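You operate a simulated robot arm through the tools that you are given. There is no shell and no other tool. Be economical: measure what you need, move in short steps, check, and stop when the job is done.

You are at the controls of a simulated robot arm. One attempt, no reset.

TASK
Salt the small and the ball cheese on the corner bench with the salt shaker.
Fine: not so much that a rind forms; put the shaker back, then the small cheese on the narrow board; the rest stay where they lie. Set down upright: salt shaker.

Only the result counts: the job must be done as asked and must still hold three seconds after the hand-in. Knocking over, shifting, dropping, spilling or breaking anything else fails it.

THE ROBOT
A 6-joint arm with a two-finger parallel gripper, fixed in place. Base frame: the origin is at the foot of the arm, x ahead of it, y to its left, z up; the work surface is at about z = 0.86. Units: m, degrees, N and s.
With the tool pointing down near the work surface it reaches from about 0.24 to 0.64 m from the base axis. Its first joint turns from -66.0 to 66.0 degrees. Payload 2.7 kg.
Tool frame: the origin (TCP) lies between the finger pads and is the grasp point; the fingertips stand 0.023 m ahead of it; z points along the fingers, y is the line along which they close. The gripper opens to 0.094 m. The fingers are 0.038 m wide and 0.01 m thick; the gripper's body (0.054 by 0.096 m) begins 0.039 m behind the TCP.
Orientation is that of the tool frame in the base frame, as a unit quaternion [x, y, z, w]. With the fingers straight down and closing along the base's y, the tool's x points along the base's -x, its y along +y and its z along -z.

THE INTERFACE
- The arm moves only by the tool arm_command. Its argument "commands" is a list of rows, each a list of 7 numbers: the shift along the tool's x, y, z in m, then the turn, a rotation vector about the tool's x, y, z in degrees, then the gripper command, from -1 (fully open) to 1 (shut), values between in proportion. In form: [[dx, dy, dz, ax, ay, az, fingers], ...]. A call has 1 to 8 rows; each row is the pose to reach, as a shift and turn from the pose commanded when the call began, along the tool's axes at that moment. Rows are played at 5 a second. More than 0.05 m and 8.6 degrees between two rows, or a gripper value outside its range, and nothing of the call is played. Where a pose cannot be reached the arm comes as near as it can. A force on the tool above 40 N (or 10 N above the force at the start of the call, whichever is more), or a blocked arm, ends the call early, and 0.2 s more pass. Each finger travels about 0.045 m/s and halts on what it meets, pressing with about 38 N; the grip force reading is that of the motor and also rises with nothing between the fingers. The clock runs only during rows and for 0.2 s after the last one: add rows that repeat a pose to give the fingers time. The reply holds the time, the measured pose of the TCP, the force on the tool along the base axes, the opening and the grip force, in the units named above and with some noise, with the torque about the TCP (base axes, N m) and any sound that the robot's microphone picked up, and new pictures: "views" is both (left out), scene, wrist or none.
- Cameras (640 x 400 px; columns grow to the right, rows downward): "scene" is fixed at [0.0963, -0.4457, 1.4217]; the picture's right is [0.68, -0.73, 0.00], its down [-0.39, -0.36, -0.85] and it looks along [0.62, 0.58, -0.53] (base axes); focal length 347 px, centre (320, 200). "wrist" rides on the gripper at [0.086, 0.016, -0.074] in the tool frame; the picture's right is [-0.18, 0.98, 0.00], its down [-0.58, -0.11, -0.81] and it looks along [-0.79, -0.15, 0.59] (tool axes); focal length 243 px, centre (320, 200). There is no depth. A picture from a camera that has moved, and an enlarged one, comes with that camera's place and axes in the base frame and with its lens. The place of the scene camera against the robot may be out by one fixed shift of up to 0.025 m in any direction.
- close_up(camera, box): a new picture of the part [left, top, right, bottom] of that camera's present view, enlarged. No time passes.
- sign_off(): hands the job in; it is judged then, once.

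Go step by step. Nothing tells you positions but the pictures and the camera data: compare them with the known pose of the tool, close in by small moves and look again before you grip or let go. The budget is 120 turns and 200 pictures, counting those below and the enlarged ones. Unless the task says otherwise, let go and move clear before handing in, and close with one line.

The tools are called after "Call:" as a command line: name --pt "numbers of a row" for each row, then --argument value for the rest, lists and objects as JSON in quotes. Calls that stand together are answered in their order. arm_command: Moves the arm, as the interface text tells. Its arguments: {"type":"object","properties":{"commands":{"type":"array","items":{"type":"array","items":{"type":"number"}}},"views":{"type":"string","enum":["both","scene","wrist","none"]}},"required":["commands"]} The other tools are called the same way: close_up (camera, box) takes an enlarged picture of a part of a camera's view; sign_off () hands the job in.

At the start:

```text
time_s: 0.0
eef_pos: [0.3978, 0.1472, 1.1706]
ee_rot: [0.0, 1.0, 0.001, 0.0]
ft_force: [-0.1, 0.8, 0.2]
ft_torque: [0.02, 0.01, 0.0]
opening: 0.094
gripper_force: 0.0
```

scene: 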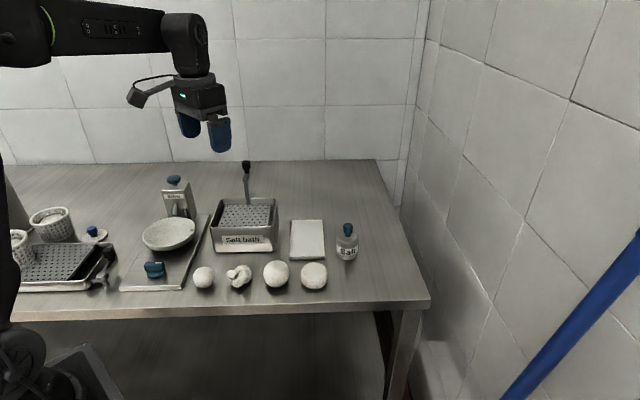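
wrist: 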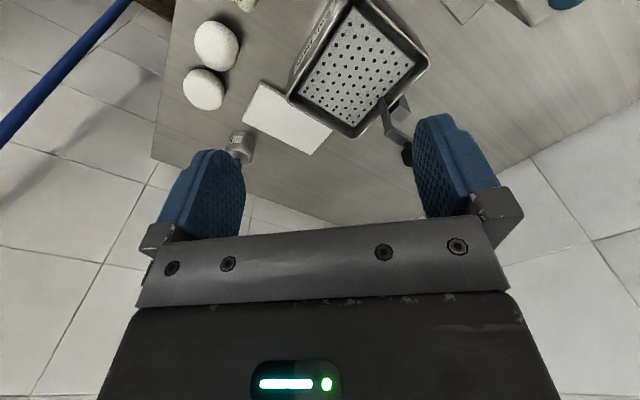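

I see a bench with four cheeses in front, a salt shaker at the right, a salt bath and a pale narrow board. I'll enlarge the views to identify things.

Call:
close_up --camera "scene" --box '[180, 200, 380, 325]'

Call:
close_up --camera "scene" --box '[0, 160, 220, 300]'

Call:
close_up --camera "wrist" --box '[150, 0, 470, 200]'

```text
3.20 times, centred on (280, 262) of scene
camera zoom: at [0.0963, -0.4457, 1.4217], right [0.68, -0.73, 0.0], down [-0.39, -0.36, -0.85], along [0.62, 0.58, -0.53], focal length 1111 px, centre (448, 0)
```

zoom: 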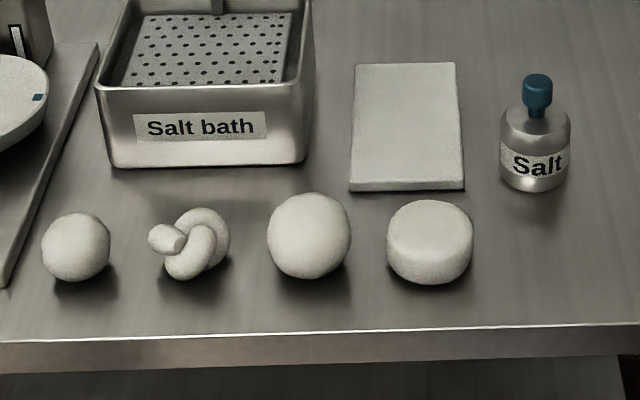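

```text
2.86 times, centred on (110, 230) of scene
camera zoom: at [0.0963, -0.4457, 1.4217], right [0.68, -0.73, 0.0], down [-0.39, -0.36, -0.85], along [0.62, 0.58, -0.53], focal length 992 px, centre (920, 114)
```

zoom: 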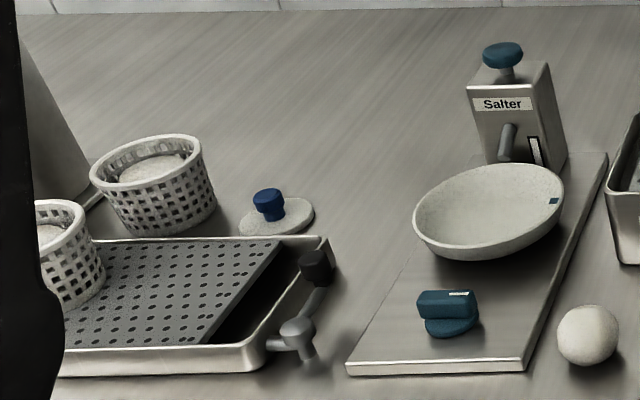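

```text
2.00 times, centred on (310, 100) of wrist
camera zoom: at [0.3107, 0.164, 1.2451], right [0.18, 0.98, 0.0], down [0.58, -0.11, 0.81], along [0.79, -0.15, -0.59], focal length 485 px, centre (340, 400)
```

zoom: 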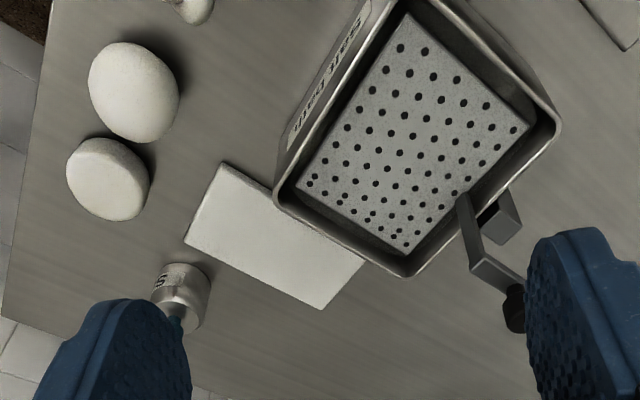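

The small ball is leftmost (~[0.31,0.11]), then the knot, the large ball (~[0.42,0.0]) and the wheel; the shaker stands at ~[0.585,-0.05]. I'll move over for a better wrist view of the shaker.

Call:
arm_command --pt "0.02 -0.045 0.01 0 0 0 -1" --pt "0.04 -0.09 0.02 0 0 0 -1" --pt "0.06 -0.135 0.03 0 0 0 -1" --pt "0.08 -0.175 0.05 0 0 0 -1" --pt "0.08 -0.2 0.08 0 0 0 -1" --pt "0.08 -0.2 0.08 0 0 0 -1" --views "both"

```text
refused: row 1 steps farther than a row can; nothing moved
```

I exceeded the step limit slightly; I'll shorten the steps.

Call:
arm_command --pt "0.02 -0.04 0.01 0 0 0 -1" --pt "0.04 -0.08 0.02 0 0 0 -1" --pt "0.06 -0.12 0.03 0 0 0 -1" --pt "0.08 -0.16 0.04 0 0 0 -1" --pt "0.08 -0.2 0.06 0 0 0 -1" --pt "0.08 -0.2 0.08 0 0 0 -1" --pt "0.08 -0.2 0.08 0 0 0 -1" --views "both"

```text
time_s: 1.6
eef_pos: [0.3167, -0.0543, 1.0904]
ee_rot: [0.001, 1.0, -0.001, 0.0]
ft_force: [0.4, 0.0, -0.6]
ft_torque: [0.01, -0.01, 0.0]
opening: 0.0937
gripper_force: 0.0
camera wrist: at [0.2293, -0.0371, 1.1643], right [0.18, 0.98, 0.0], down [0.58, -0.11, 0.81], along [0.79, -0.15, -0.59], focal length 243 px, centre (320, 200)
```

scene: 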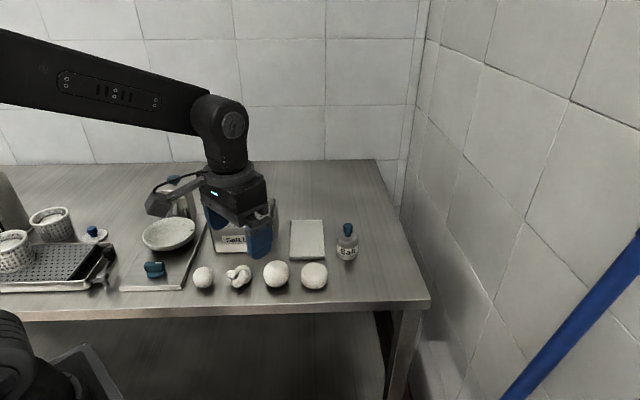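
wrist: 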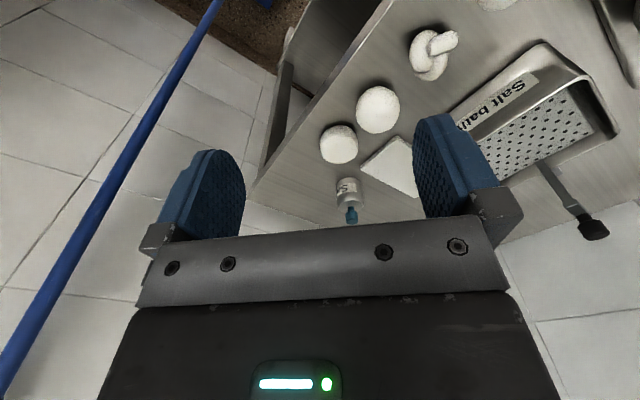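

Now the whole row is visible between the fingers; I'll zoom for measurement.

Call:
close_up --camera "wrist" --box '[300, 70, 460, 230]'

Call:
close_up --camera "scene" --box '[325, 215, 370, 270]'

```text
2.50 times, centred on (380, 150) of wrist
camera zoom: at [0.2293, -0.0371, 1.1643], right [0.18, 0.98, 0.0], down [0.58, -0.11, 0.81], along [0.79, -0.15, -0.59], focal length 606 px, centre (170, 325)
```

zoom: 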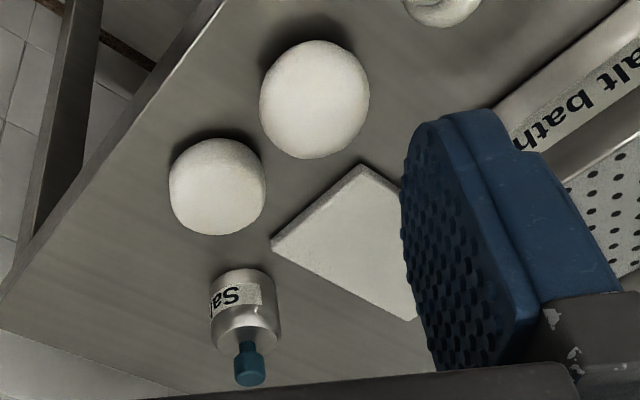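

```text
7.27 times, centred on (348, 242) of scene
camera zoom: at [0.0963, -0.4457, 1.4217], right [0.68, -0.73, 0.0], down [-0.39, -0.36, -0.85], along [0.62, 0.58, -0.53], focal length 2525 px, centre (120, -109)
```

zoom: 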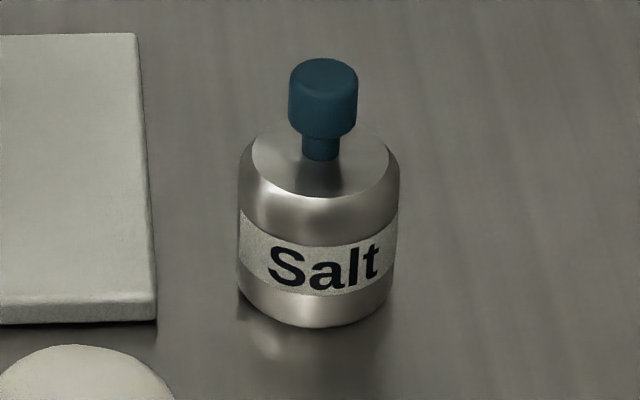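

The shaker body is ~53 mm wide and 50 mm high with a knob to z≈0.94, at about [0.60,-0.047]; the board is centred near [0.575,0.06]. I plan a slanted grasp with the camera side up (so the shaker can be tipped later by rolling back), so first I roll the tool by 180°.

Call:
arm_command --pt "0 0 0 0 0 8 -0.7" --pt "0 0 0 0 0 16 -0.7" --pt "0 0 0 0 0 24 -0.7" --pt "0 0 0 0 0 32 -0.7" --pt "0 0 0 0 0 40 -0.7" --pt "0 0 0 0 0 48 -0.7" --pt "0 0 0 0 0 56 -0.7" --pt "0 0 0 0 0 60 -0.7" --views "none"

Call:
arm_command --pt "0 0 0 0 0 8 -0.7" --pt "0 0 0 0 0 16 -0.7" --pt "0 0 0 0 0 24 -0.7" --pt "0 0 0 0 0 32 -0.7" --pt "0 0 0 0 0 40 -0.7" --pt "0 0 0 0 0 48 -0.7" --pt "0 0 0 0 0 56 -0.7" --pt "0 0 0 0 0 60 -0.7" --views "none"

Call:
arm_command --pt "0 0 0 0 0 8 -0.7" --pt "0 0 0 0 0 16 -0.7" --pt "0 0 0 0 0 24 -0.7" --pt "0 0 0 0 0 32 -0.7" --pt "0 0 0 0 0 40 -0.7" --pt "0 0 0 0 0 48 -0.7" --pt "0 0 0 0 0 56 -0.7" --pt "0 0 0 0 0 60 -0.7" --views "both"

```text
time_s: 3.4
eef_pos: [0.3159, -0.0538, 1.0911]
ee_rot: [0.501, 0.865, 0.001, 0.0]
ft_force: [-1.6, -0.1, -0.1]
ft_torque: [0.0, 0.0, 0.02]
opening: 0.0798
gripper_force: 0.0
```

```text
time_s: 5.2
eef_pos: [0.3182, -0.0518, 1.091]
ee_rot: [0.867, 0.499, -0.001, 0.0]
ft_force: [-0.6, 0.5, 0.4]
ft_torque: [0.01, 0.01, -0.01]
opening: 0.0801
gripper_force: 0.0
```

```text
time_s: 7.0
eef_pos: [0.3148, -0.0844, 1.0914]
ee_rot: [1.0, 0.003, 0.001, -0.006]
ft_force: [0.0, -0.6, 0.1]
ft_torque: [0.02, 0.04, 0.01]
opening: 0.0799
gripper_force: 0.0
out of reach, approached as far as the arm can: row 7, 8
camera wrist: at [0.4003, -0.0998, 1.1643], right [-0.18, -0.98, -0.01], down [-0.58, 0.1, 0.81], along [-0.79, 0.15, -0.59], focal length 243 px, centre (320, 200)
```

scene: 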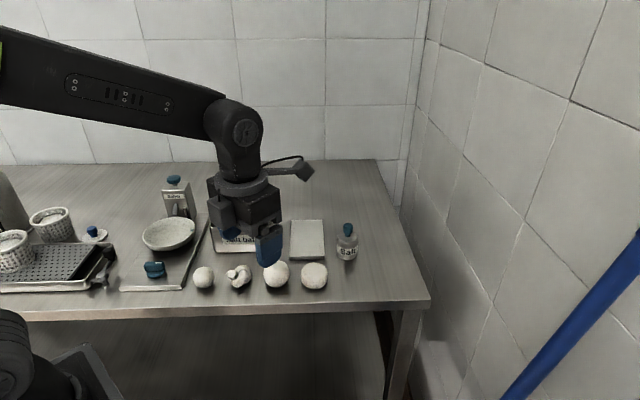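
wrist: 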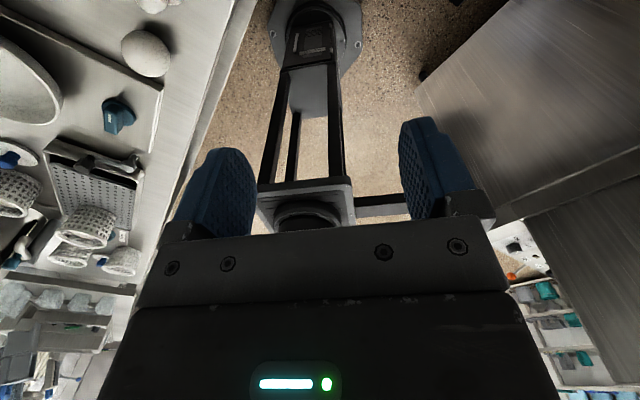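

The last joint tops out near this roll, so I'll approach the shaker with a yaw of about +20° instead (from the right of the wheel). I move out and yaw, then pitch.

Call:
arm_command --pt "0.03 0.01 0 0 0 -8 -0.7" --pt "0.06 0.02 0 0 0 -16 -0.7" --pt "0.1 0.03 0 0 0 -20 -0.7" --pt "0.14 0.03 0.0 0 0 -20 -0.7" --pt "0.16 0.03 0.0 0 0 -20 -0.7" --pt "0.16 0.03 0.0 0 0 -20 -0.7" --views "none"

Call:
arm_command --pt "0 0 0 0 8 0 -0.7" --pt "0 0 0 0 16 0 -0.7" --pt "0 0 0 0 24 0 -0.7" --pt "0 0 0 0 32 0 -0.7" --pt "0 0 0 0 40 0 -0.7" --pt "0 0 0 0 48 0 -0.7" --pt "0 0 0 0 50 0 -0.7" --pt "0 0 0 0 50 0 -0.7" --views "both"

```text
time_s: 8.4
eef_pos: [0.4737, -0.1136, 1.0878]
ee_rot: [0.985, 0.174, 0.0, -0.001]
ft_force: [1.0, -0.8, 1.0]
ft_torque: [0.02, -0.03, 0.0]
opening: 0.0799
gripper_force: 0.1
```

```text
time_s: 10.2
eef_pos: [0.4749, -0.1138, 1.0896]
ee_rot: [0.892, 0.157, 0.418, -0.073]
ft_force: [0.2, 0.1, 0.2]
ft_torque: [0.0, 0.02, 0.01]
opening: 0.0801
gripper_force: 0.0
camera wrist: at [0.4783, -0.1289, 1.2035], right [0.22, -0.96, -0.14], down [-0.97, -0.24, 0.07], along [-0.1, 0.12, -0.99], focal length 243 px, centre (320, 200)
```

scene: 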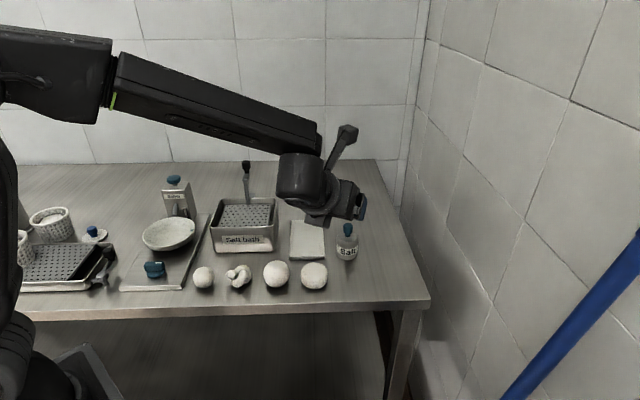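
wrist: 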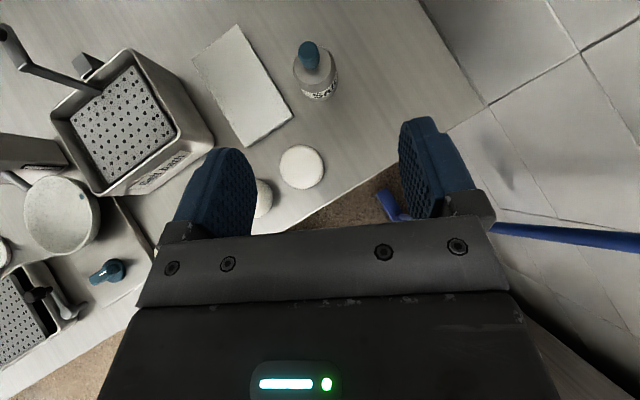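

The pitch works, and the wrist camera now looks nearly straight down. I'll measure the shaker, board and cheeses from here.

Call:
close_up --camera "wrist" --box '[180, 20, 360, 200]'

```text
2.22 times, centred on (270, 110) of wrist
camera zoom: at [0.4783, -0.1289, 1.2035], right [0.22, -0.96, -0.14], down [-0.97, -0.24, 0.07], along [-0.1, 0.12, -0.99], focal length 539 px, centre (431, 400)
```

zoom: 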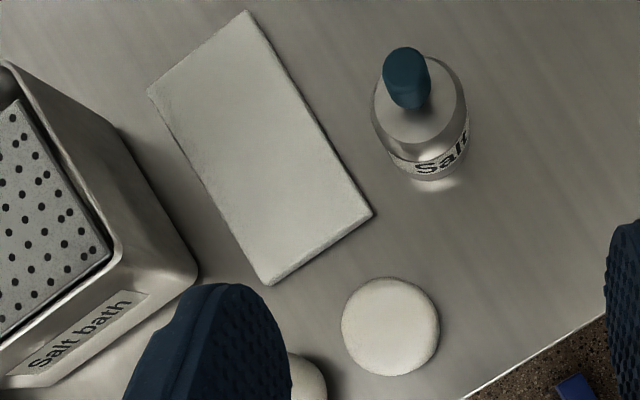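

Shaker confirmed at [0.602,-0.049], board centre [0.574,0.056], wheel [0.483,-0.06]. I move to a standoff on the slanted approach line.

Call:
arm_command --pt "-0.018 -0.006 0.037 0 0 0 -0.7" --pt "-0.036 -0.012 0.074 0 0 0 -0.7" --pt "-0.054 -0.018 0.111 0 0 0 -0.7" --pt "-0.054 -0.018 0.135 0 0 0 -0.7" --pt "-0.054 -0.018 0.16 0 0 0 -0.7" --pt "-0.054 -0.018 0.16 0 0 0 -0.7" --views "both"

```text
time_s: 11.6
eef_pos: [0.5513, -0.0648, 0.9474]
ee_rot: [0.892, 0.158, 0.416, -0.073]
ft_force: [0.2, 0.0, 0.2]
ft_torque: [0.01, -0.02, 0.01]
opening: 0.0797
gripper_force: 0.1
camera wrist: at [0.5545, -0.0803, 1.0609], right [0.23, -0.96, -0.14], down [-0.97, -0.24, 0.07], along [-0.1, 0.12, -0.99], focal length 243 px, centre (320, 200)
```

scene: 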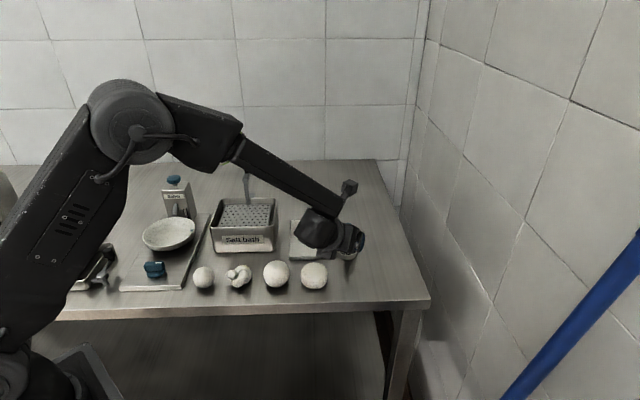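
wrist: 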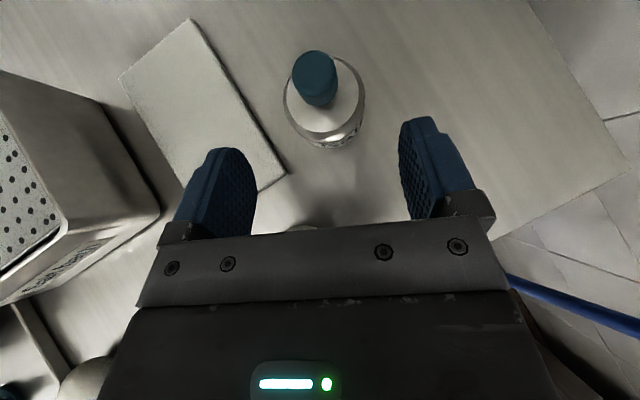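

The shaker is centred between the fingers. I advance 70 mm along the tool, then close.

Call:
arm_command --pt "-0.001 0.001 0.025 0 0 0 -0.7" --pt "-0.003 0.003 0.05 0 0 0 -0.7" --pt "-0.003 0.003 0.07 0 0 0 -0.7" --pt "-0.003 0.003 0.07 0 0 0 -0.7" --views "both"

```text
time_s: 12.6
eef_pos: [0.6002, -0.0517, 0.8986]
ee_rot: [0.893, 0.157, 0.416, -0.074]
ft_force: [0.1, 0.4, 0.8]
ft_torque: [0.01, 0.0, 0.02]
opening: 0.0797
gripper_force: 0.0
camera wrist: at [0.6043, -0.0667, 1.0133], right [0.22, -0.96, -0.14], down [-0.97, -0.24, 0.07], along [-0.1, 0.12, -0.99], focal length 243 px, centre (320, 200)
```

scene: 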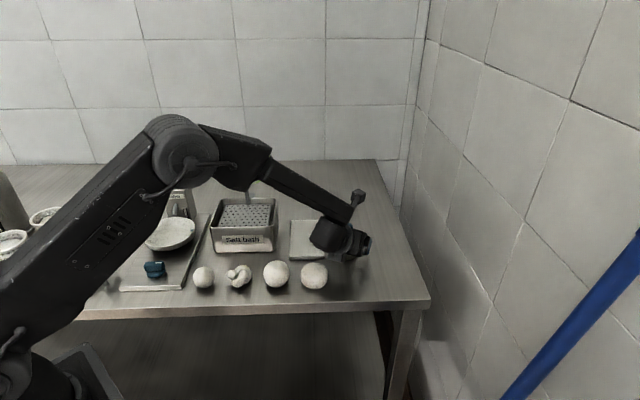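
wrist: 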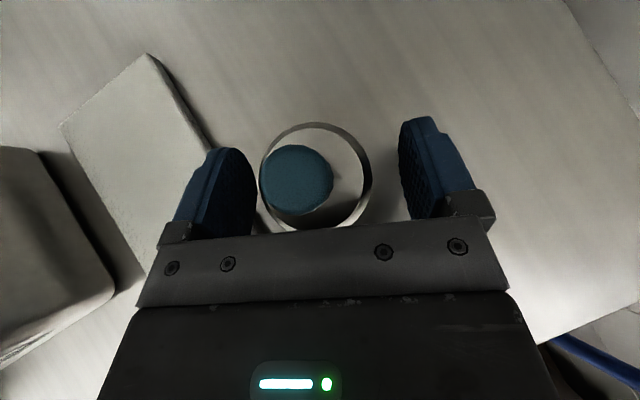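

The fingers straddle the shaker squarely. Closing.

Call:
arm_command --pt "0 0 0 0 0 0 -0.3" --pt "0 0 0 0 0 0 0" --pt "0 0 0 0 0 0 0.3" --pt "0 0 0 0 0 0 0.5" --pt "0 0 0 0 0 0 0.5" --views "wrist"

```text
time_s: 13.8
eef_pos: [0.6014, -0.0515, 0.8998]
ee_rot: [0.893, 0.157, 0.416, -0.073]
ft_force: [0.7, 0.1, -0.4]
ft_torque: [0.04, 0.02, -0.02]
opening: 0.0511
gripper_force: 38.1
camera wrist: at [0.6041, -0.0667, 1.0134], right [0.23, -0.96, -0.14], down [-0.97, -0.24, 0.07], along [-0.1, 0.12, -0.99], focal length 243 px, centre (320, 200)
```

wrist: 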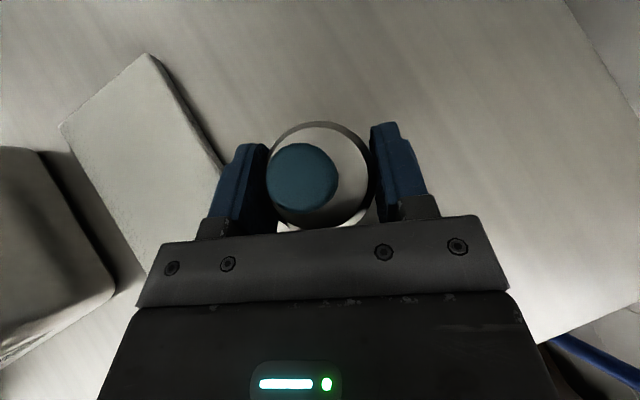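

Gripped at 51 mm. I lift straight up and bring it back near the ball cheese, still upright.

Call:
arm_command --pt "0.0306 0 -0.0257 0 0 0 0.5" --pt "0.0612 0 -0.0514 0 0 0 0.5" --pt "0.0919 0 -0.0771 0 0 0 0.5" --pt "0.1226 0 -0.1028 0 0 0 0.5" --pt "0.1016 -0.0199 -0.1278 0 0 0 0.5" --pt "0.0806 -0.0398 -0.1528 0 0 0 0.5" --pt "0.0596 -0.0597 -0.1778 0 0 0 0.5" --pt "0.0386 -0.0795 -0.2028 0 0 0 0.5" --views "both"

```text
time_s: 15.6
eef_pos: [0.4485, -0.0215, 1.0583]
ee_rot: [0.892, 0.157, 0.417, -0.073]
ft_force: [-0.3, -0.5, 0.1]
ft_torque: [-0.04, 0.05, -0.01]
opening: 0.0233
gripper_force: 0.1
camera wrist: at [0.4513, -0.037, 1.1723], right [0.22, -0.96, -0.14], down [-0.97, -0.24, 0.07], along [-0.1, 0.12, -0.99], focal length 243 px, centre (320, 200)
```

scene: 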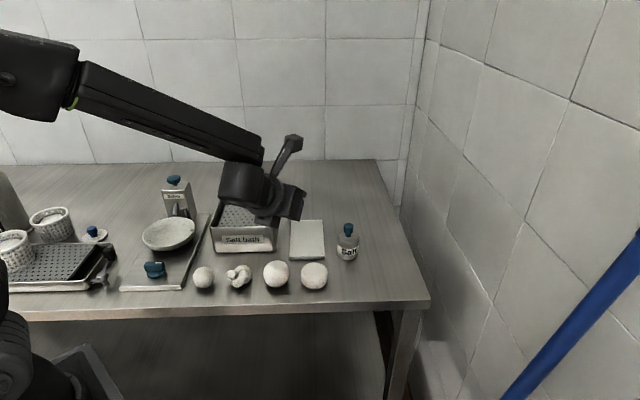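
wrist: 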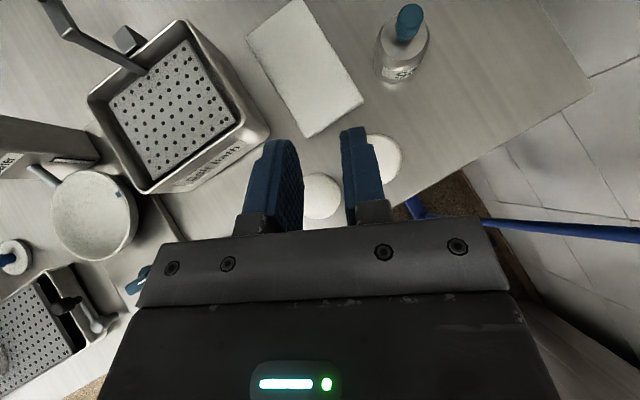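

The shaker slipped out of the grip and stayed standing; I'll check its position and look for where the grip should go.

Call:
close_up --camera "wrist" --box '[350, 0, 450, 100]'

Call:
close_up --camera "scene" --box '[325, 215, 370, 270]'

```text
4.00 times, centred on (400, 50) of wrist
camera zoom: at [0.4513, -0.037, 1.1723], right [0.22, -0.96, -0.14], down [-0.97, -0.24, 0.07], along [-0.1, 0.12, -0.99], focal length 970 px, centre (0, 800)
```

zoom: 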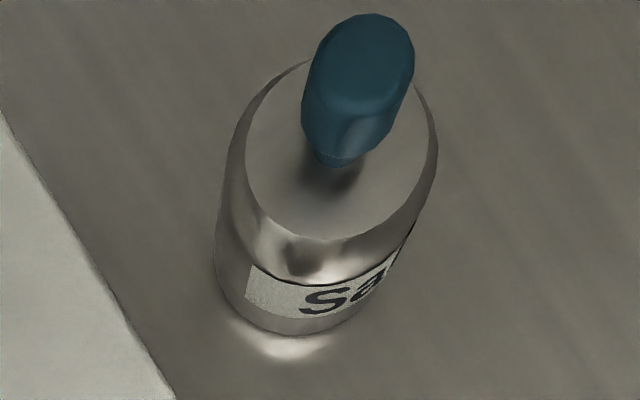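

```text
7.27 times, centred on (348, 242) of scene
camera zoom: at [0.0963, -0.4457, 1.4217], right [0.68, -0.73, 0.0], down [-0.39, -0.36, -0.85], along [0.62, 0.58, -0.53], focal length 2525 px, centre (120, -109)
```

zoom: 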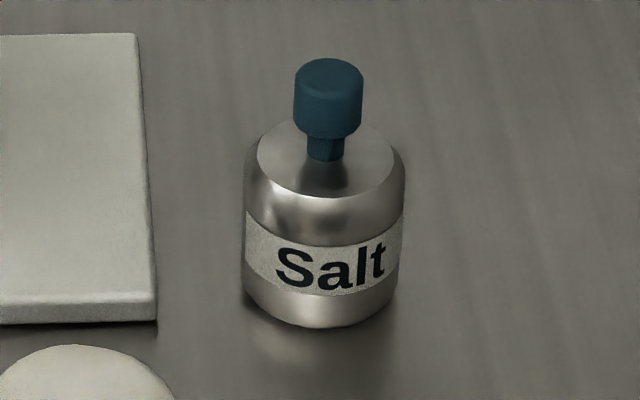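

The shaker only shifted ~2 mm and stands fine. The steel body is slippery and tapered, so I'll grip the blue knob instead, from the same slant but higher (z≈0.943).

Call:
arm_command --pt "0 0.026 0.026 0 0 0 -0.2" --pt "0 0.053 0.052 0 0 0 -0.2" --pt "-0.0013 0.0794 0.078 0 0 0 -0.2" --pt "-0.0013 0.0794 0.11 0 0 0 -0.2" --pt "-0.0013 0.0794 0.13 0 0 0 -0.2" --pt "-0.0013 0.0794 0.13 0 0 0 -0.2" --views "wrist"

```text
time_s: 17.0
eef_pos: [0.5708, -0.0634, 0.9733]
ee_rot: [0.892, 0.157, 0.417, -0.073]
ft_force: [-0.3, -0.1, -0.2]
ft_torque: [-0.02, 0.01, -0.02]
opening: 0.0563
gripper_force: 0.0
camera wrist: at [0.5748, -0.0783, 1.0878], right [0.23, -0.96, -0.14], down [-0.97, -0.24, 0.07], along [-0.1, 0.12, -0.99], focal length 243 px, centre (320, 200)
```

wrist: 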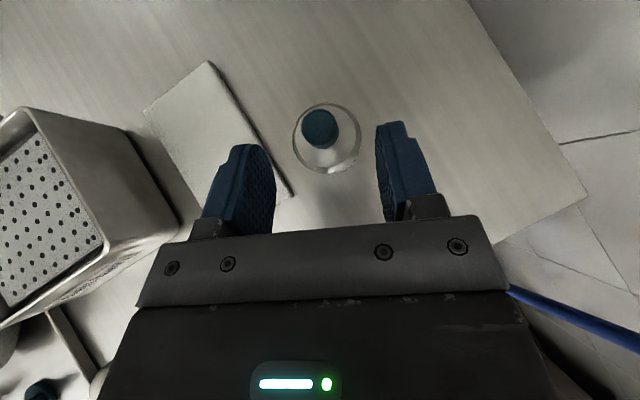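

The knob is aligned with the finger midline; I advance 46 mm and stop to check.

Call:
arm_command --pt "0 0 0.02 0 0 0 -0.2" --pt "0 -0.001 0.036 0 0 0 -0.2" --pt "-0.001 -0.001 0.0458 0 0 0 -0.2" --pt "-0.001 -0.001 0.0458 0 0 0 -0.2" --views "both"

Call:
close_up --camera "scene" --box '[310, 200, 390, 275]'

```text
time_s: 18.0
eef_pos: [0.6034, -0.0502, 0.9422]
ee_rot: [0.892, 0.157, 0.416, -0.073]
ft_force: [-0.5, -0.2, 0.0]
ft_torque: [0.0, 0.03, 0.0]
opening: 0.0567
gripper_force: 0.2
camera wrist: at [0.6065, -0.0651, 1.057], right [0.22, -0.96, -0.14], down [-0.97, -0.24, 0.07], along [-0.1, 0.12, -0.99], focal length 243 px, centre (320, 200)
```

scene: 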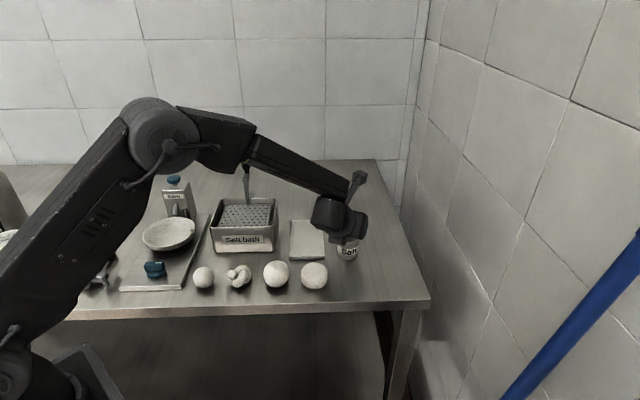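
wrist: 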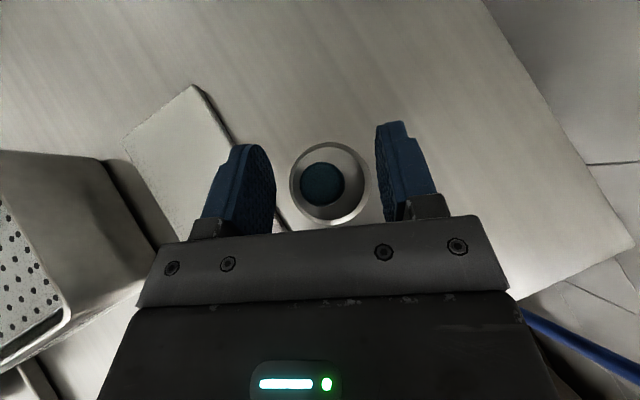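

```text
5.33 times, centred on (350, 238) of scene
camera zoom: at [0.0963, -0.4457, 1.4217], right [0.68, -0.73, 0.0], down [-0.39, -0.36, -0.85], along [0.62, 0.58, -0.53], focal length 1852 px, centre (160, 0)
```

zoom: 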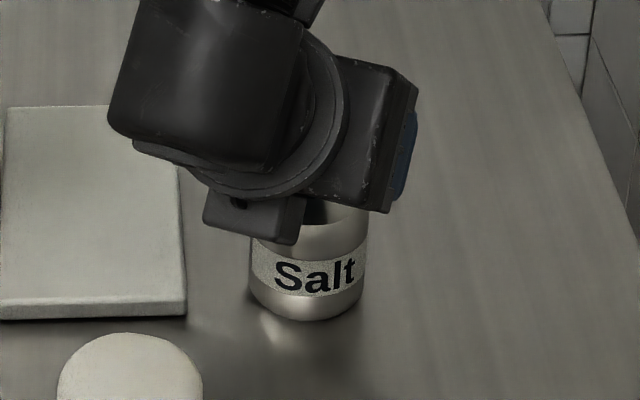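

Well positioned; closing on the knob.

Call:
arm_command --pt "0 0 0 0 0 0 0.3" --pt "0 0 0 0 0 0 0.6" --pt "0 0 0 0 0 0 1" --pt "0 0 0 0 0 0 1" --pt "0 0 0 0 0 0 1" --views "none"

Call:
arm_command --pt "0.0153 0 -0.0129 0 0 0 1" --pt "0.0306 0 -0.0257 0 0 0 1" --pt "0.0306 0 -0.0257 0 0 0 1" --views "both"

```text
time_s: 19.2
eef_pos: [0.6022, -0.05, 0.9434]
ee_rot: [0.892, 0.158, 0.416, -0.074]
ft_force: [-0.2, -0.9, 0.8]
ft_torque: [0.04, -0.04, -0.02]
opening: 0.0208
gripper_force: 38.4
```

```text
time_s: 20.0
eef_pos: [0.6019, -0.0483, 0.9829]
ee_rot: [0.893, 0.157, 0.416, -0.074]
ft_force: [0.8, 0.4, -1.1]
ft_torque: [0.01, 0.01, 0.01]
opening: 0.0207
gripper_force: 37.7
camera wrist: at [0.6064, -0.0641, 1.0973], right [0.23, -0.96, -0.14], down [-0.97, -0.24, 0.07], along [-0.1, 0.12, -0.99], focal length 243 px, centre (320, 200)
```

scene: 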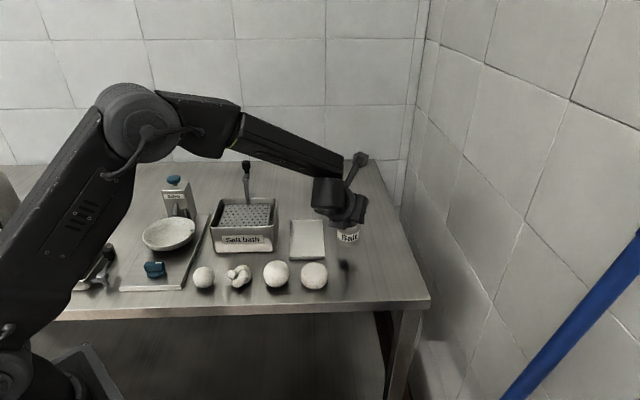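
wrist: 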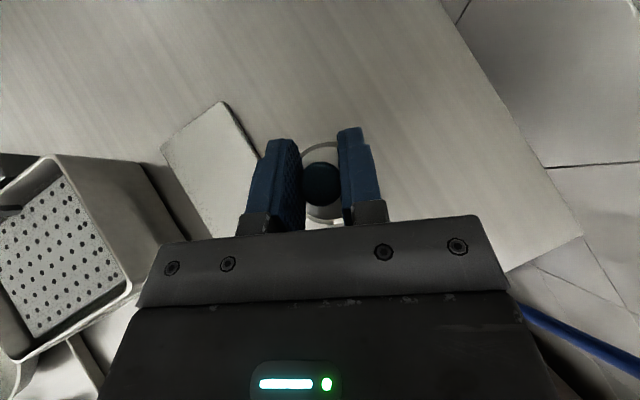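

The shaker is held by its knob. I carry it upright to above the ball cheese [0.42, 0.0].

Call:
arm_command --pt "0.0153 0 -0.0129 0 0 0 1" --pt "0.02 -0.01 -0.035 0 0 0 1" --pt "0.01 -0.035 -0.07 0 0 0 1" --pt "0.0 -0.06 -0.105 0 0 0 1" --pt "-0.013 -0.085 -0.145 0 0 0 1" --pt "-0.025 -0.108 -0.1806 0 0 0 1" --pt "-0.025 -0.108 -0.1806 0 0 0 1" --views "both"

```text
time_s: 21.6
eef_pos: [0.4206, -0.0015, 1.0797]
ee_rot: [0.893, 0.157, 0.416, -0.073]
ft_force: [0.0, -1.0, -1.3]
ft_torque: [0.02, 0.0, -0.04]
opening: 0.0209
gripper_force: 38.3
camera wrist: at [0.4251, -0.017, 1.194], right [0.23, -0.96, -0.14], down [-0.97, -0.24, 0.07], along [-0.1, 0.12, -0.99], focal length 243 px, centre (320, 200)
```

scene: 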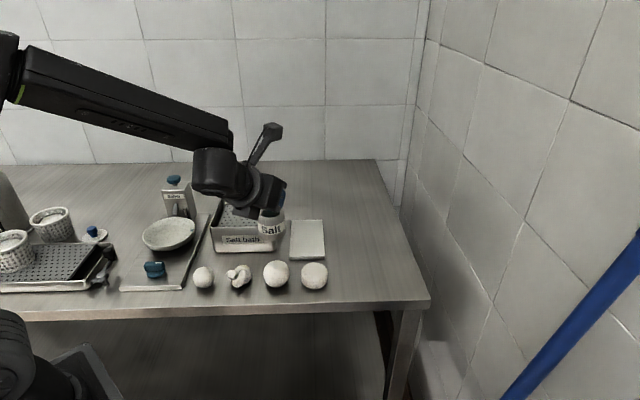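
wrist: 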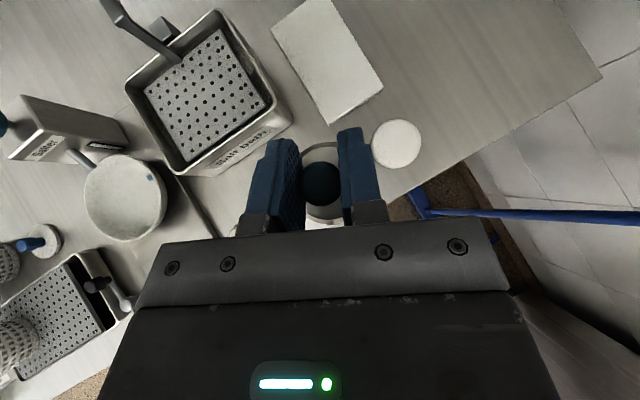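

Directly above the ball cheese. A brief gentle upright shake tells whether salt leaves that way, before trying to tip it.

Call:
arm_command --pt "-0.0306 0 0.0257 0 0 0 1" --pt "0 0 0 0 0 0 1" --pt "-0.0306 0 0.0257 0 0 0 1" --pt "0 0 0 0 0 0 1" --views "scene"

Call:
close_up --camera "scene" --box '[180, 200, 380, 325]'

```text
time_s: 22.6
eef_pos: [0.4193, -0.0018, 1.0804]
ee_rot: [0.893, 0.157, 0.416, -0.073]
ft_force: [-0.4, 1.3, -1.5]
ft_torque: [-0.01, 0.01, -0.02]
opening: 0.0208
gripper_force: 38.3
```

scene: 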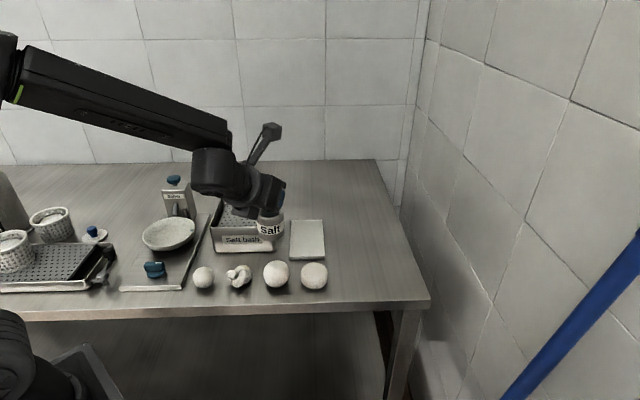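

```text
3.20 times, centred on (280, 262) of scene
camera zoom: at [0.0964, -0.4457, 1.4217], right [0.68, -0.73, 0.0], down [-0.39, -0.36, -0.85], along [0.62, 0.58, -0.53], focal length 1111 px, centre (448, 0)
```

zoom: 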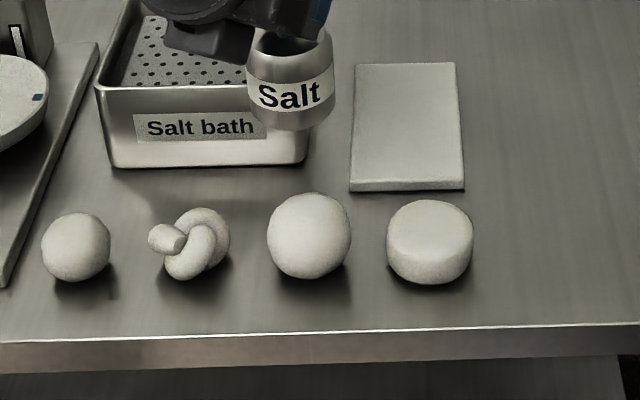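

No sound or visible change, so tipping is needed. I roll by 120° (shaker ends just short of horizontal) and look.

Call:
arm_command --pt "0 0 0 0 0 -8 1" --pt "0 0 0 0 0 -16 1" --pt "0 0 0 0 0 -24 1" --pt "0 0 0 0 0 -32 1" --pt "0 0 0 0 0 -40 1" --pt "0 0 0 0 0 -48 1" --pt "0 0 0 0 0 -56 1" --pt "0 0 0 0 0 -60 1" --views "none"

Call:
arm_command --pt "0 0 0 0 0 -8 1" --pt "0 0 0 0 0 -16 1" --pt "0 0 0 0 0 -24 1" --pt "0 0 0 0 0 -32 1" --pt "0 0 0 0 0 -40 1" --pt "0 0 0 0 0 -48 1" --pt "0 0 0 0 0 -56 1" --pt "0 0 0 0 0 -60 1" --views "both"

```text
time_s: 24.4
eef_pos: [0.4216, -0.0014, 1.0806]
ee_rot: [0.694, 0.583, 0.397, 0.144]
ft_force: [-0.6, 0.9, -0.8]
ft_torque: [0.04, 0.02, 0.03]
opening: 0.0209
gripper_force: 37.5
```

```text
time_s: 26.2
eef_pos: [0.4209, -0.0013, 1.0802]
ee_rot: [0.309, 0.852, 0.271, 0.324]
ft_force: [0.3, 0.5, -1.8]
ft_torque: [0.04, 0.08, -0.03]
opening: 0.0208
gripper_force: 37.8
camera wrist: at [0.3205, 0.0512, 1.1055], right [0.45, 0.52, 0.72], down [-0.27, -0.69, 0.67], along [0.85, -0.5, -0.17], focal length 243 px, centre (320, 200)
```

scene: 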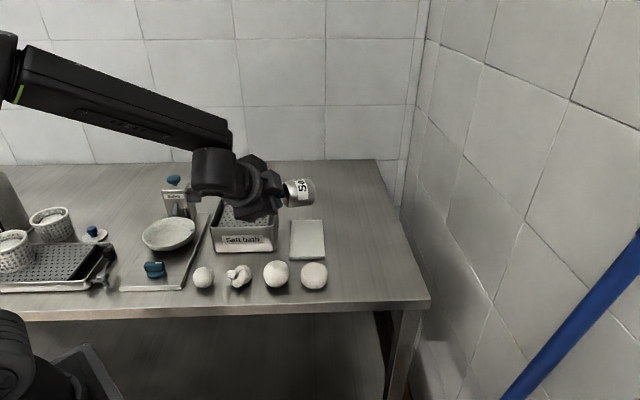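
wrist: 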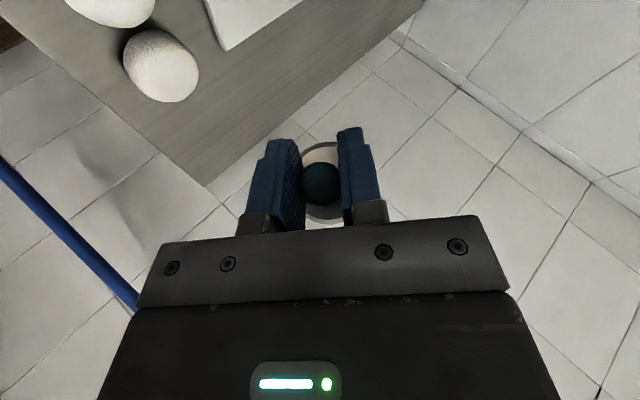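

The shaker lies about horizontal with its body over the bench to the front-right. I finish the roll to 180° while shifting 15 mm back so its mouth is above the ball.

Call:
arm_command --pt "0.009 -0.0053 -0.0108 0 0 0 1" --pt "0.009 -0.0053 -0.0108 0 0 -8 1" --pt "0.009 -0.0053 -0.0108 0 0 -16 1" --pt "0.009 -0.0053 -0.0108 0 0 -24 1" --pt "0.009 -0.0053 -0.0108 0 0 -32 1" --pt "0.009 -0.0053 -0.0108 0 0 -40 1" --pt "0.009 -0.0053 -0.0108 0 0 -48 1" --pt "0.009 -0.0053 -0.0108 0 0 -56 1" --views "scene"

Call:
close_up --camera "scene" --box '[180, 160, 380, 325]'

```text
time_s: 28.0
eef_pos: [0.4053, -0.0008, 1.0787]
ee_rot: [-0.128, 0.897, 0.089, 0.414]
ft_force: [-0.3, 0.9, -1.3]
ft_torque: [-0.01, 0.12, 0.02]
opening: 0.0205
gripper_force: 38.3
```

scene: 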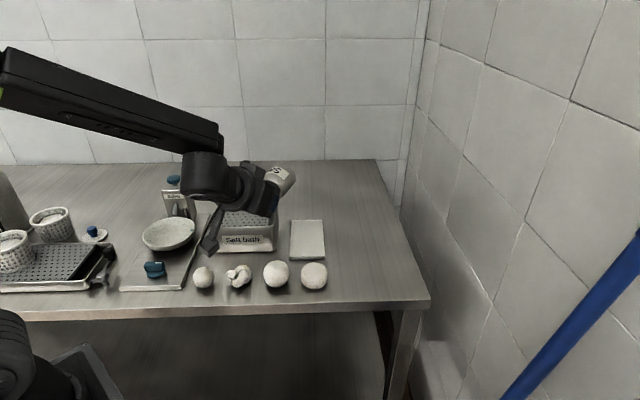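

```text
2.42 times, centred on (280, 242) of scene
camera zoom: at [0.0964, -0.4457, 1.4217], right [0.68, -0.73, 0.0], down [-0.39, -0.36, -0.85], along [0.62, 0.58, -0.53], focal length 842 px, centre (417, 97)
```

zoom: 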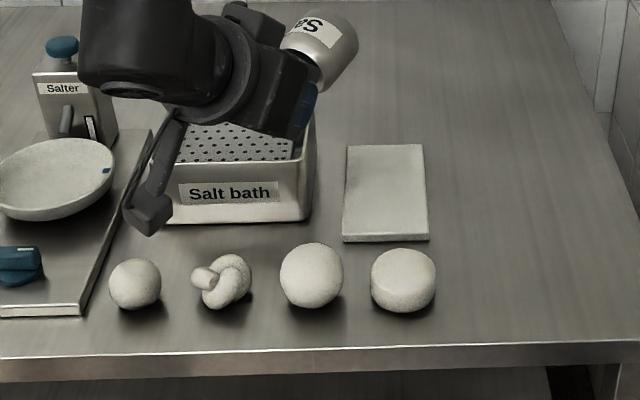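

Nothing has come out at ~100° of tilt. I now pitch the tool up to horizontal, which tips the shaker to ~140° over the ball.

Call:
arm_command --pt "0 0 0 0 -8 0 1" --pt "0 0 0 0 -16 0 1" --pt "0 0 0 0 -24 0 1" --pt "0 0 0 0 -24 0 1" --views "scene"

Call:
close_up --camera "scene" --box '[180, 160, 380, 325]'

```text
time_s: 29.0
eef_pos: [0.4047, -0.001, 1.081]
ee_rot: [-0.104, 0.792, 0.112, 0.591]
ft_force: [0.4, -0.1, -1.6]
ft_torque: [-0.02, 0.07, 0.02]
opening: 0.0209
gripper_force: 37.8
```

scene: 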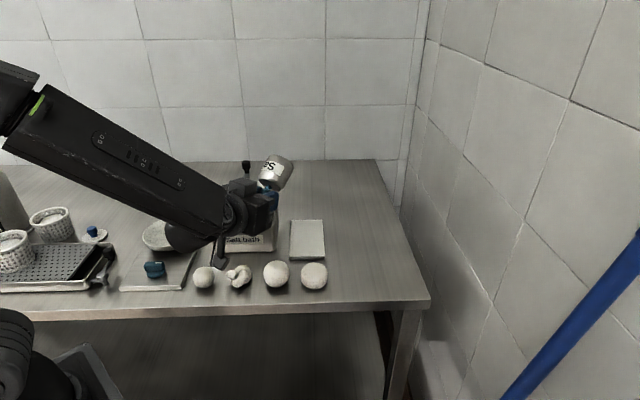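

```text
2.42 times, centred on (280, 242) of scene
camera zoom: at [0.0963, -0.4457, 1.4217], right [0.68, -0.73, 0.0], down [-0.39, -0.36, -0.85], along [0.62, 0.58, -0.53], focal length 842 px, centre (417, 97)
```

zoom: 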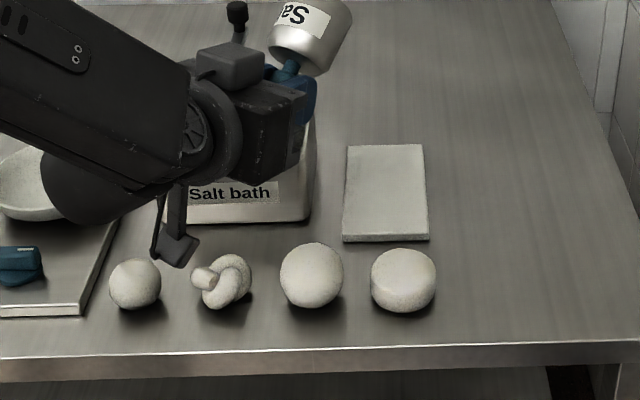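

Tilt is ~124°, still no salt or sound. I pitch the remaining 16° and look again.

Call:
arm_command --pt "0 0 0 0 -8 0 1" --pt "0 0 0 0 -16 0 1" --pt "0 0 0 0 -16 0 1" --views "scene"

Call:
close_up --camera "scene" --box '[180, 160, 380, 325]'

```text
time_s: 29.8
eef_pos: [0.4052, -0.002, 1.0806]
ee_rot: [-0.089, 0.701, 0.127, 0.696]
ft_force: [0.3, 0.5, -2.2]
ft_torque: [0.0, 0.04, 0.0]
opening: 0.021
gripper_force: 37.9
```

scene: 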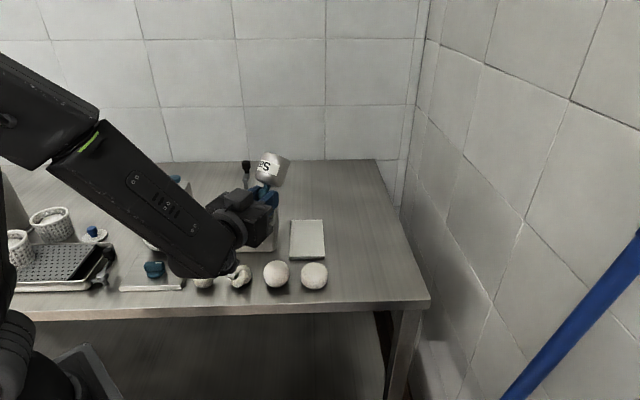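

```text
2.42 times, centred on (280, 242) of scene
camera zoom: at [0.0964, -0.4457, 1.4217], right [0.68, -0.73, 0.0], down [-0.39, -0.36, -0.85], along [0.62, 0.58, -0.53], focal length 842 px, centre (417, 97)
```

zoom: 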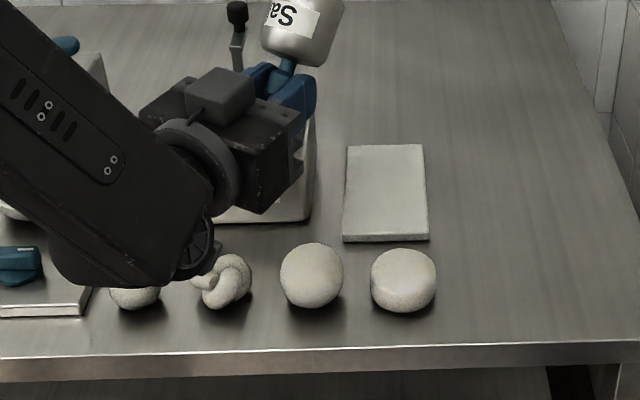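

Inverted at ~140° and still nothing, so it needs shaking. Two short up-down shakes here.

Call:
arm_command --pt "-0.03 0 0 0 0 0 1" --pt "0 0 0 0 0 0 1" --pt "-0.03 0 0 0 0 0 1" --pt "0 0 0 0 0 0 1" --views "none"

Call:
close_up --camera "scene" --box '[180, 160, 380, 325]'

```text
time_s: 30.8
eef_pos: [0.4055, 0.0001, 1.0804]
ee_rot: [-0.089, 0.702, 0.125, 0.696]
ft_force: [-0.4, 0.3, -0.8]
ft_torque: [0.01, 0.04, -0.03]
opening: 0.0209
gripper_force: 38.1
```

```text
2.42 times, centred on (280, 242) of scene
camera zoom: at [0.0963, -0.4457, 1.4217], right [0.68, -0.73, 0.0], down [-0.39, -0.36, -0.85], along [0.62, 0.58, -0.53], focal length 842 px, centre (417, 97)
```

zoom: 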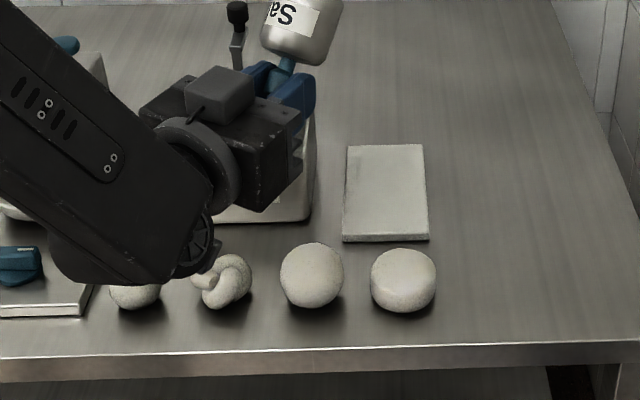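

Still no clear sign. I'll look closely at the ball's surface and at the shaker itself.

Call:
close_up --camera "scene" --box '[255, 250, 335, 300]'

Call:
close_up --camera "scene" --box '[240, 145, 300, 205]'

Call:
close_up --camera "wrist" --box '[240, 100, 400, 240]'

```text
8.00 times, centred on (295, 275) of scene
camera zoom: at [0.0963, -0.4457, 1.4217], right [0.68, -0.73, 0.0], down [-0.39, -0.36, -0.85], along [0.62, 0.58, -0.53], focal length 2777 px, centre (520, -400)
```

zoom: 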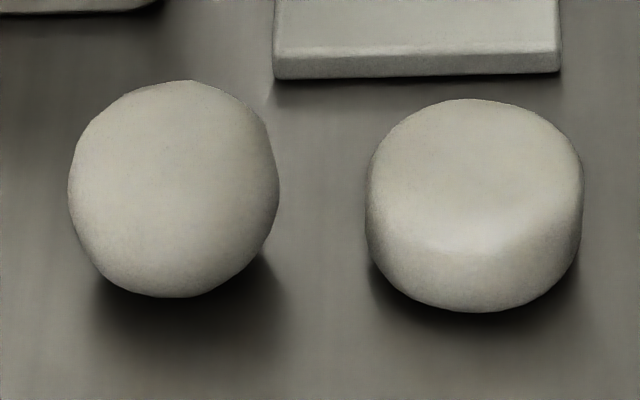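

```text
6.67 times, centred on (270, 175) of scene
camera zoom: at [0.0963, -0.4457, 1.4217], right [0.68, -0.73, 0.0], down [-0.39, -0.36, -0.85], along [0.62, 0.58, -0.53], focal length 2314 px, centre (653, 367)
```

zoom: 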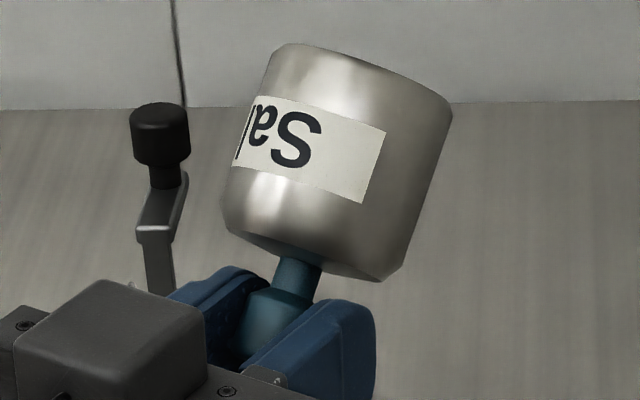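

```text
2.86 times, centred on (320, 170) of wrist
camera zoom: at [0.3281, -0.0021, 0.9945], right [-0.29, 0.93, 0.24], down [-0.73, -0.37, 0.58], along [0.62, 0.0, 0.78], focal length 693 px, centre (320, 286)
```

zoom: 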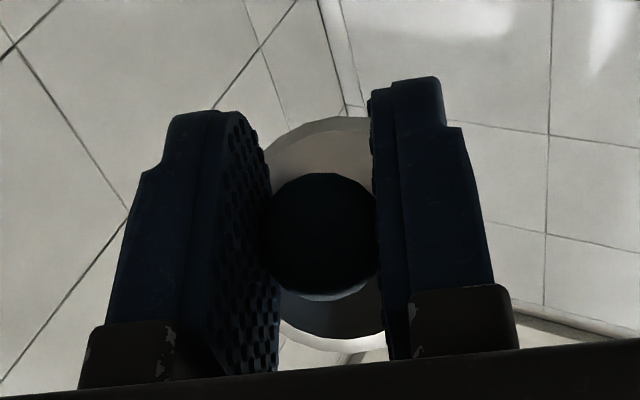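

No outlet is visible on the knob side. I'll try a stronger inverted shake (50 mm strokes) and listen.

Call:
arm_command --pt "-0.049 0 0 0 0 0 1" --pt "0 0 0 0 0 0 1" --pt "-0.049 0 0 0 0 0 1" --pt "0 0 0 0 0 0 1" --pt "-0.049 0 0 0 0 0 1" --pt "0 0 0 0 0 0 1" --views "none"

Call:
close_up --camera "scene" --box '[255, 250, 335, 300]'

```text
time_s: 32.2
eef_pos: [0.4046, -0.003, 1.0826]
ee_rot: [-0.088, 0.702, 0.126, 0.696]
ft_force: [1.0, -0.3, -2.2]
ft_torque: [0.0, 0.05, 0.0]
opening: 0.021
gripper_force: 38.1
```

```text
8.00 times, centred on (295, 275) of scene
camera zoom: at [0.0963, -0.4457, 1.4217], right [0.68, -0.73, 0.0], down [-0.39, -0.36, -0.85], along [0.62, 0.58, -0.53], focal length 2777 px, centre (520, -400)
```

zoom: 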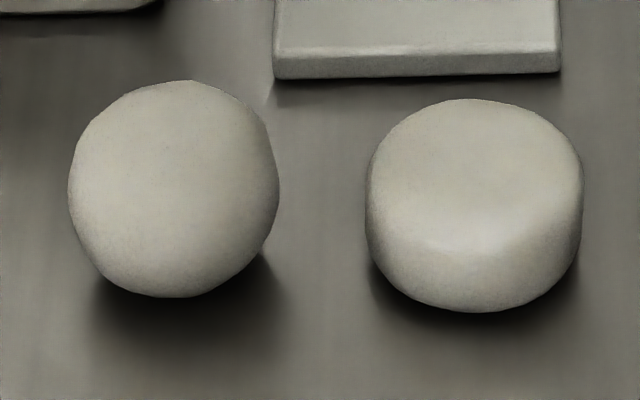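

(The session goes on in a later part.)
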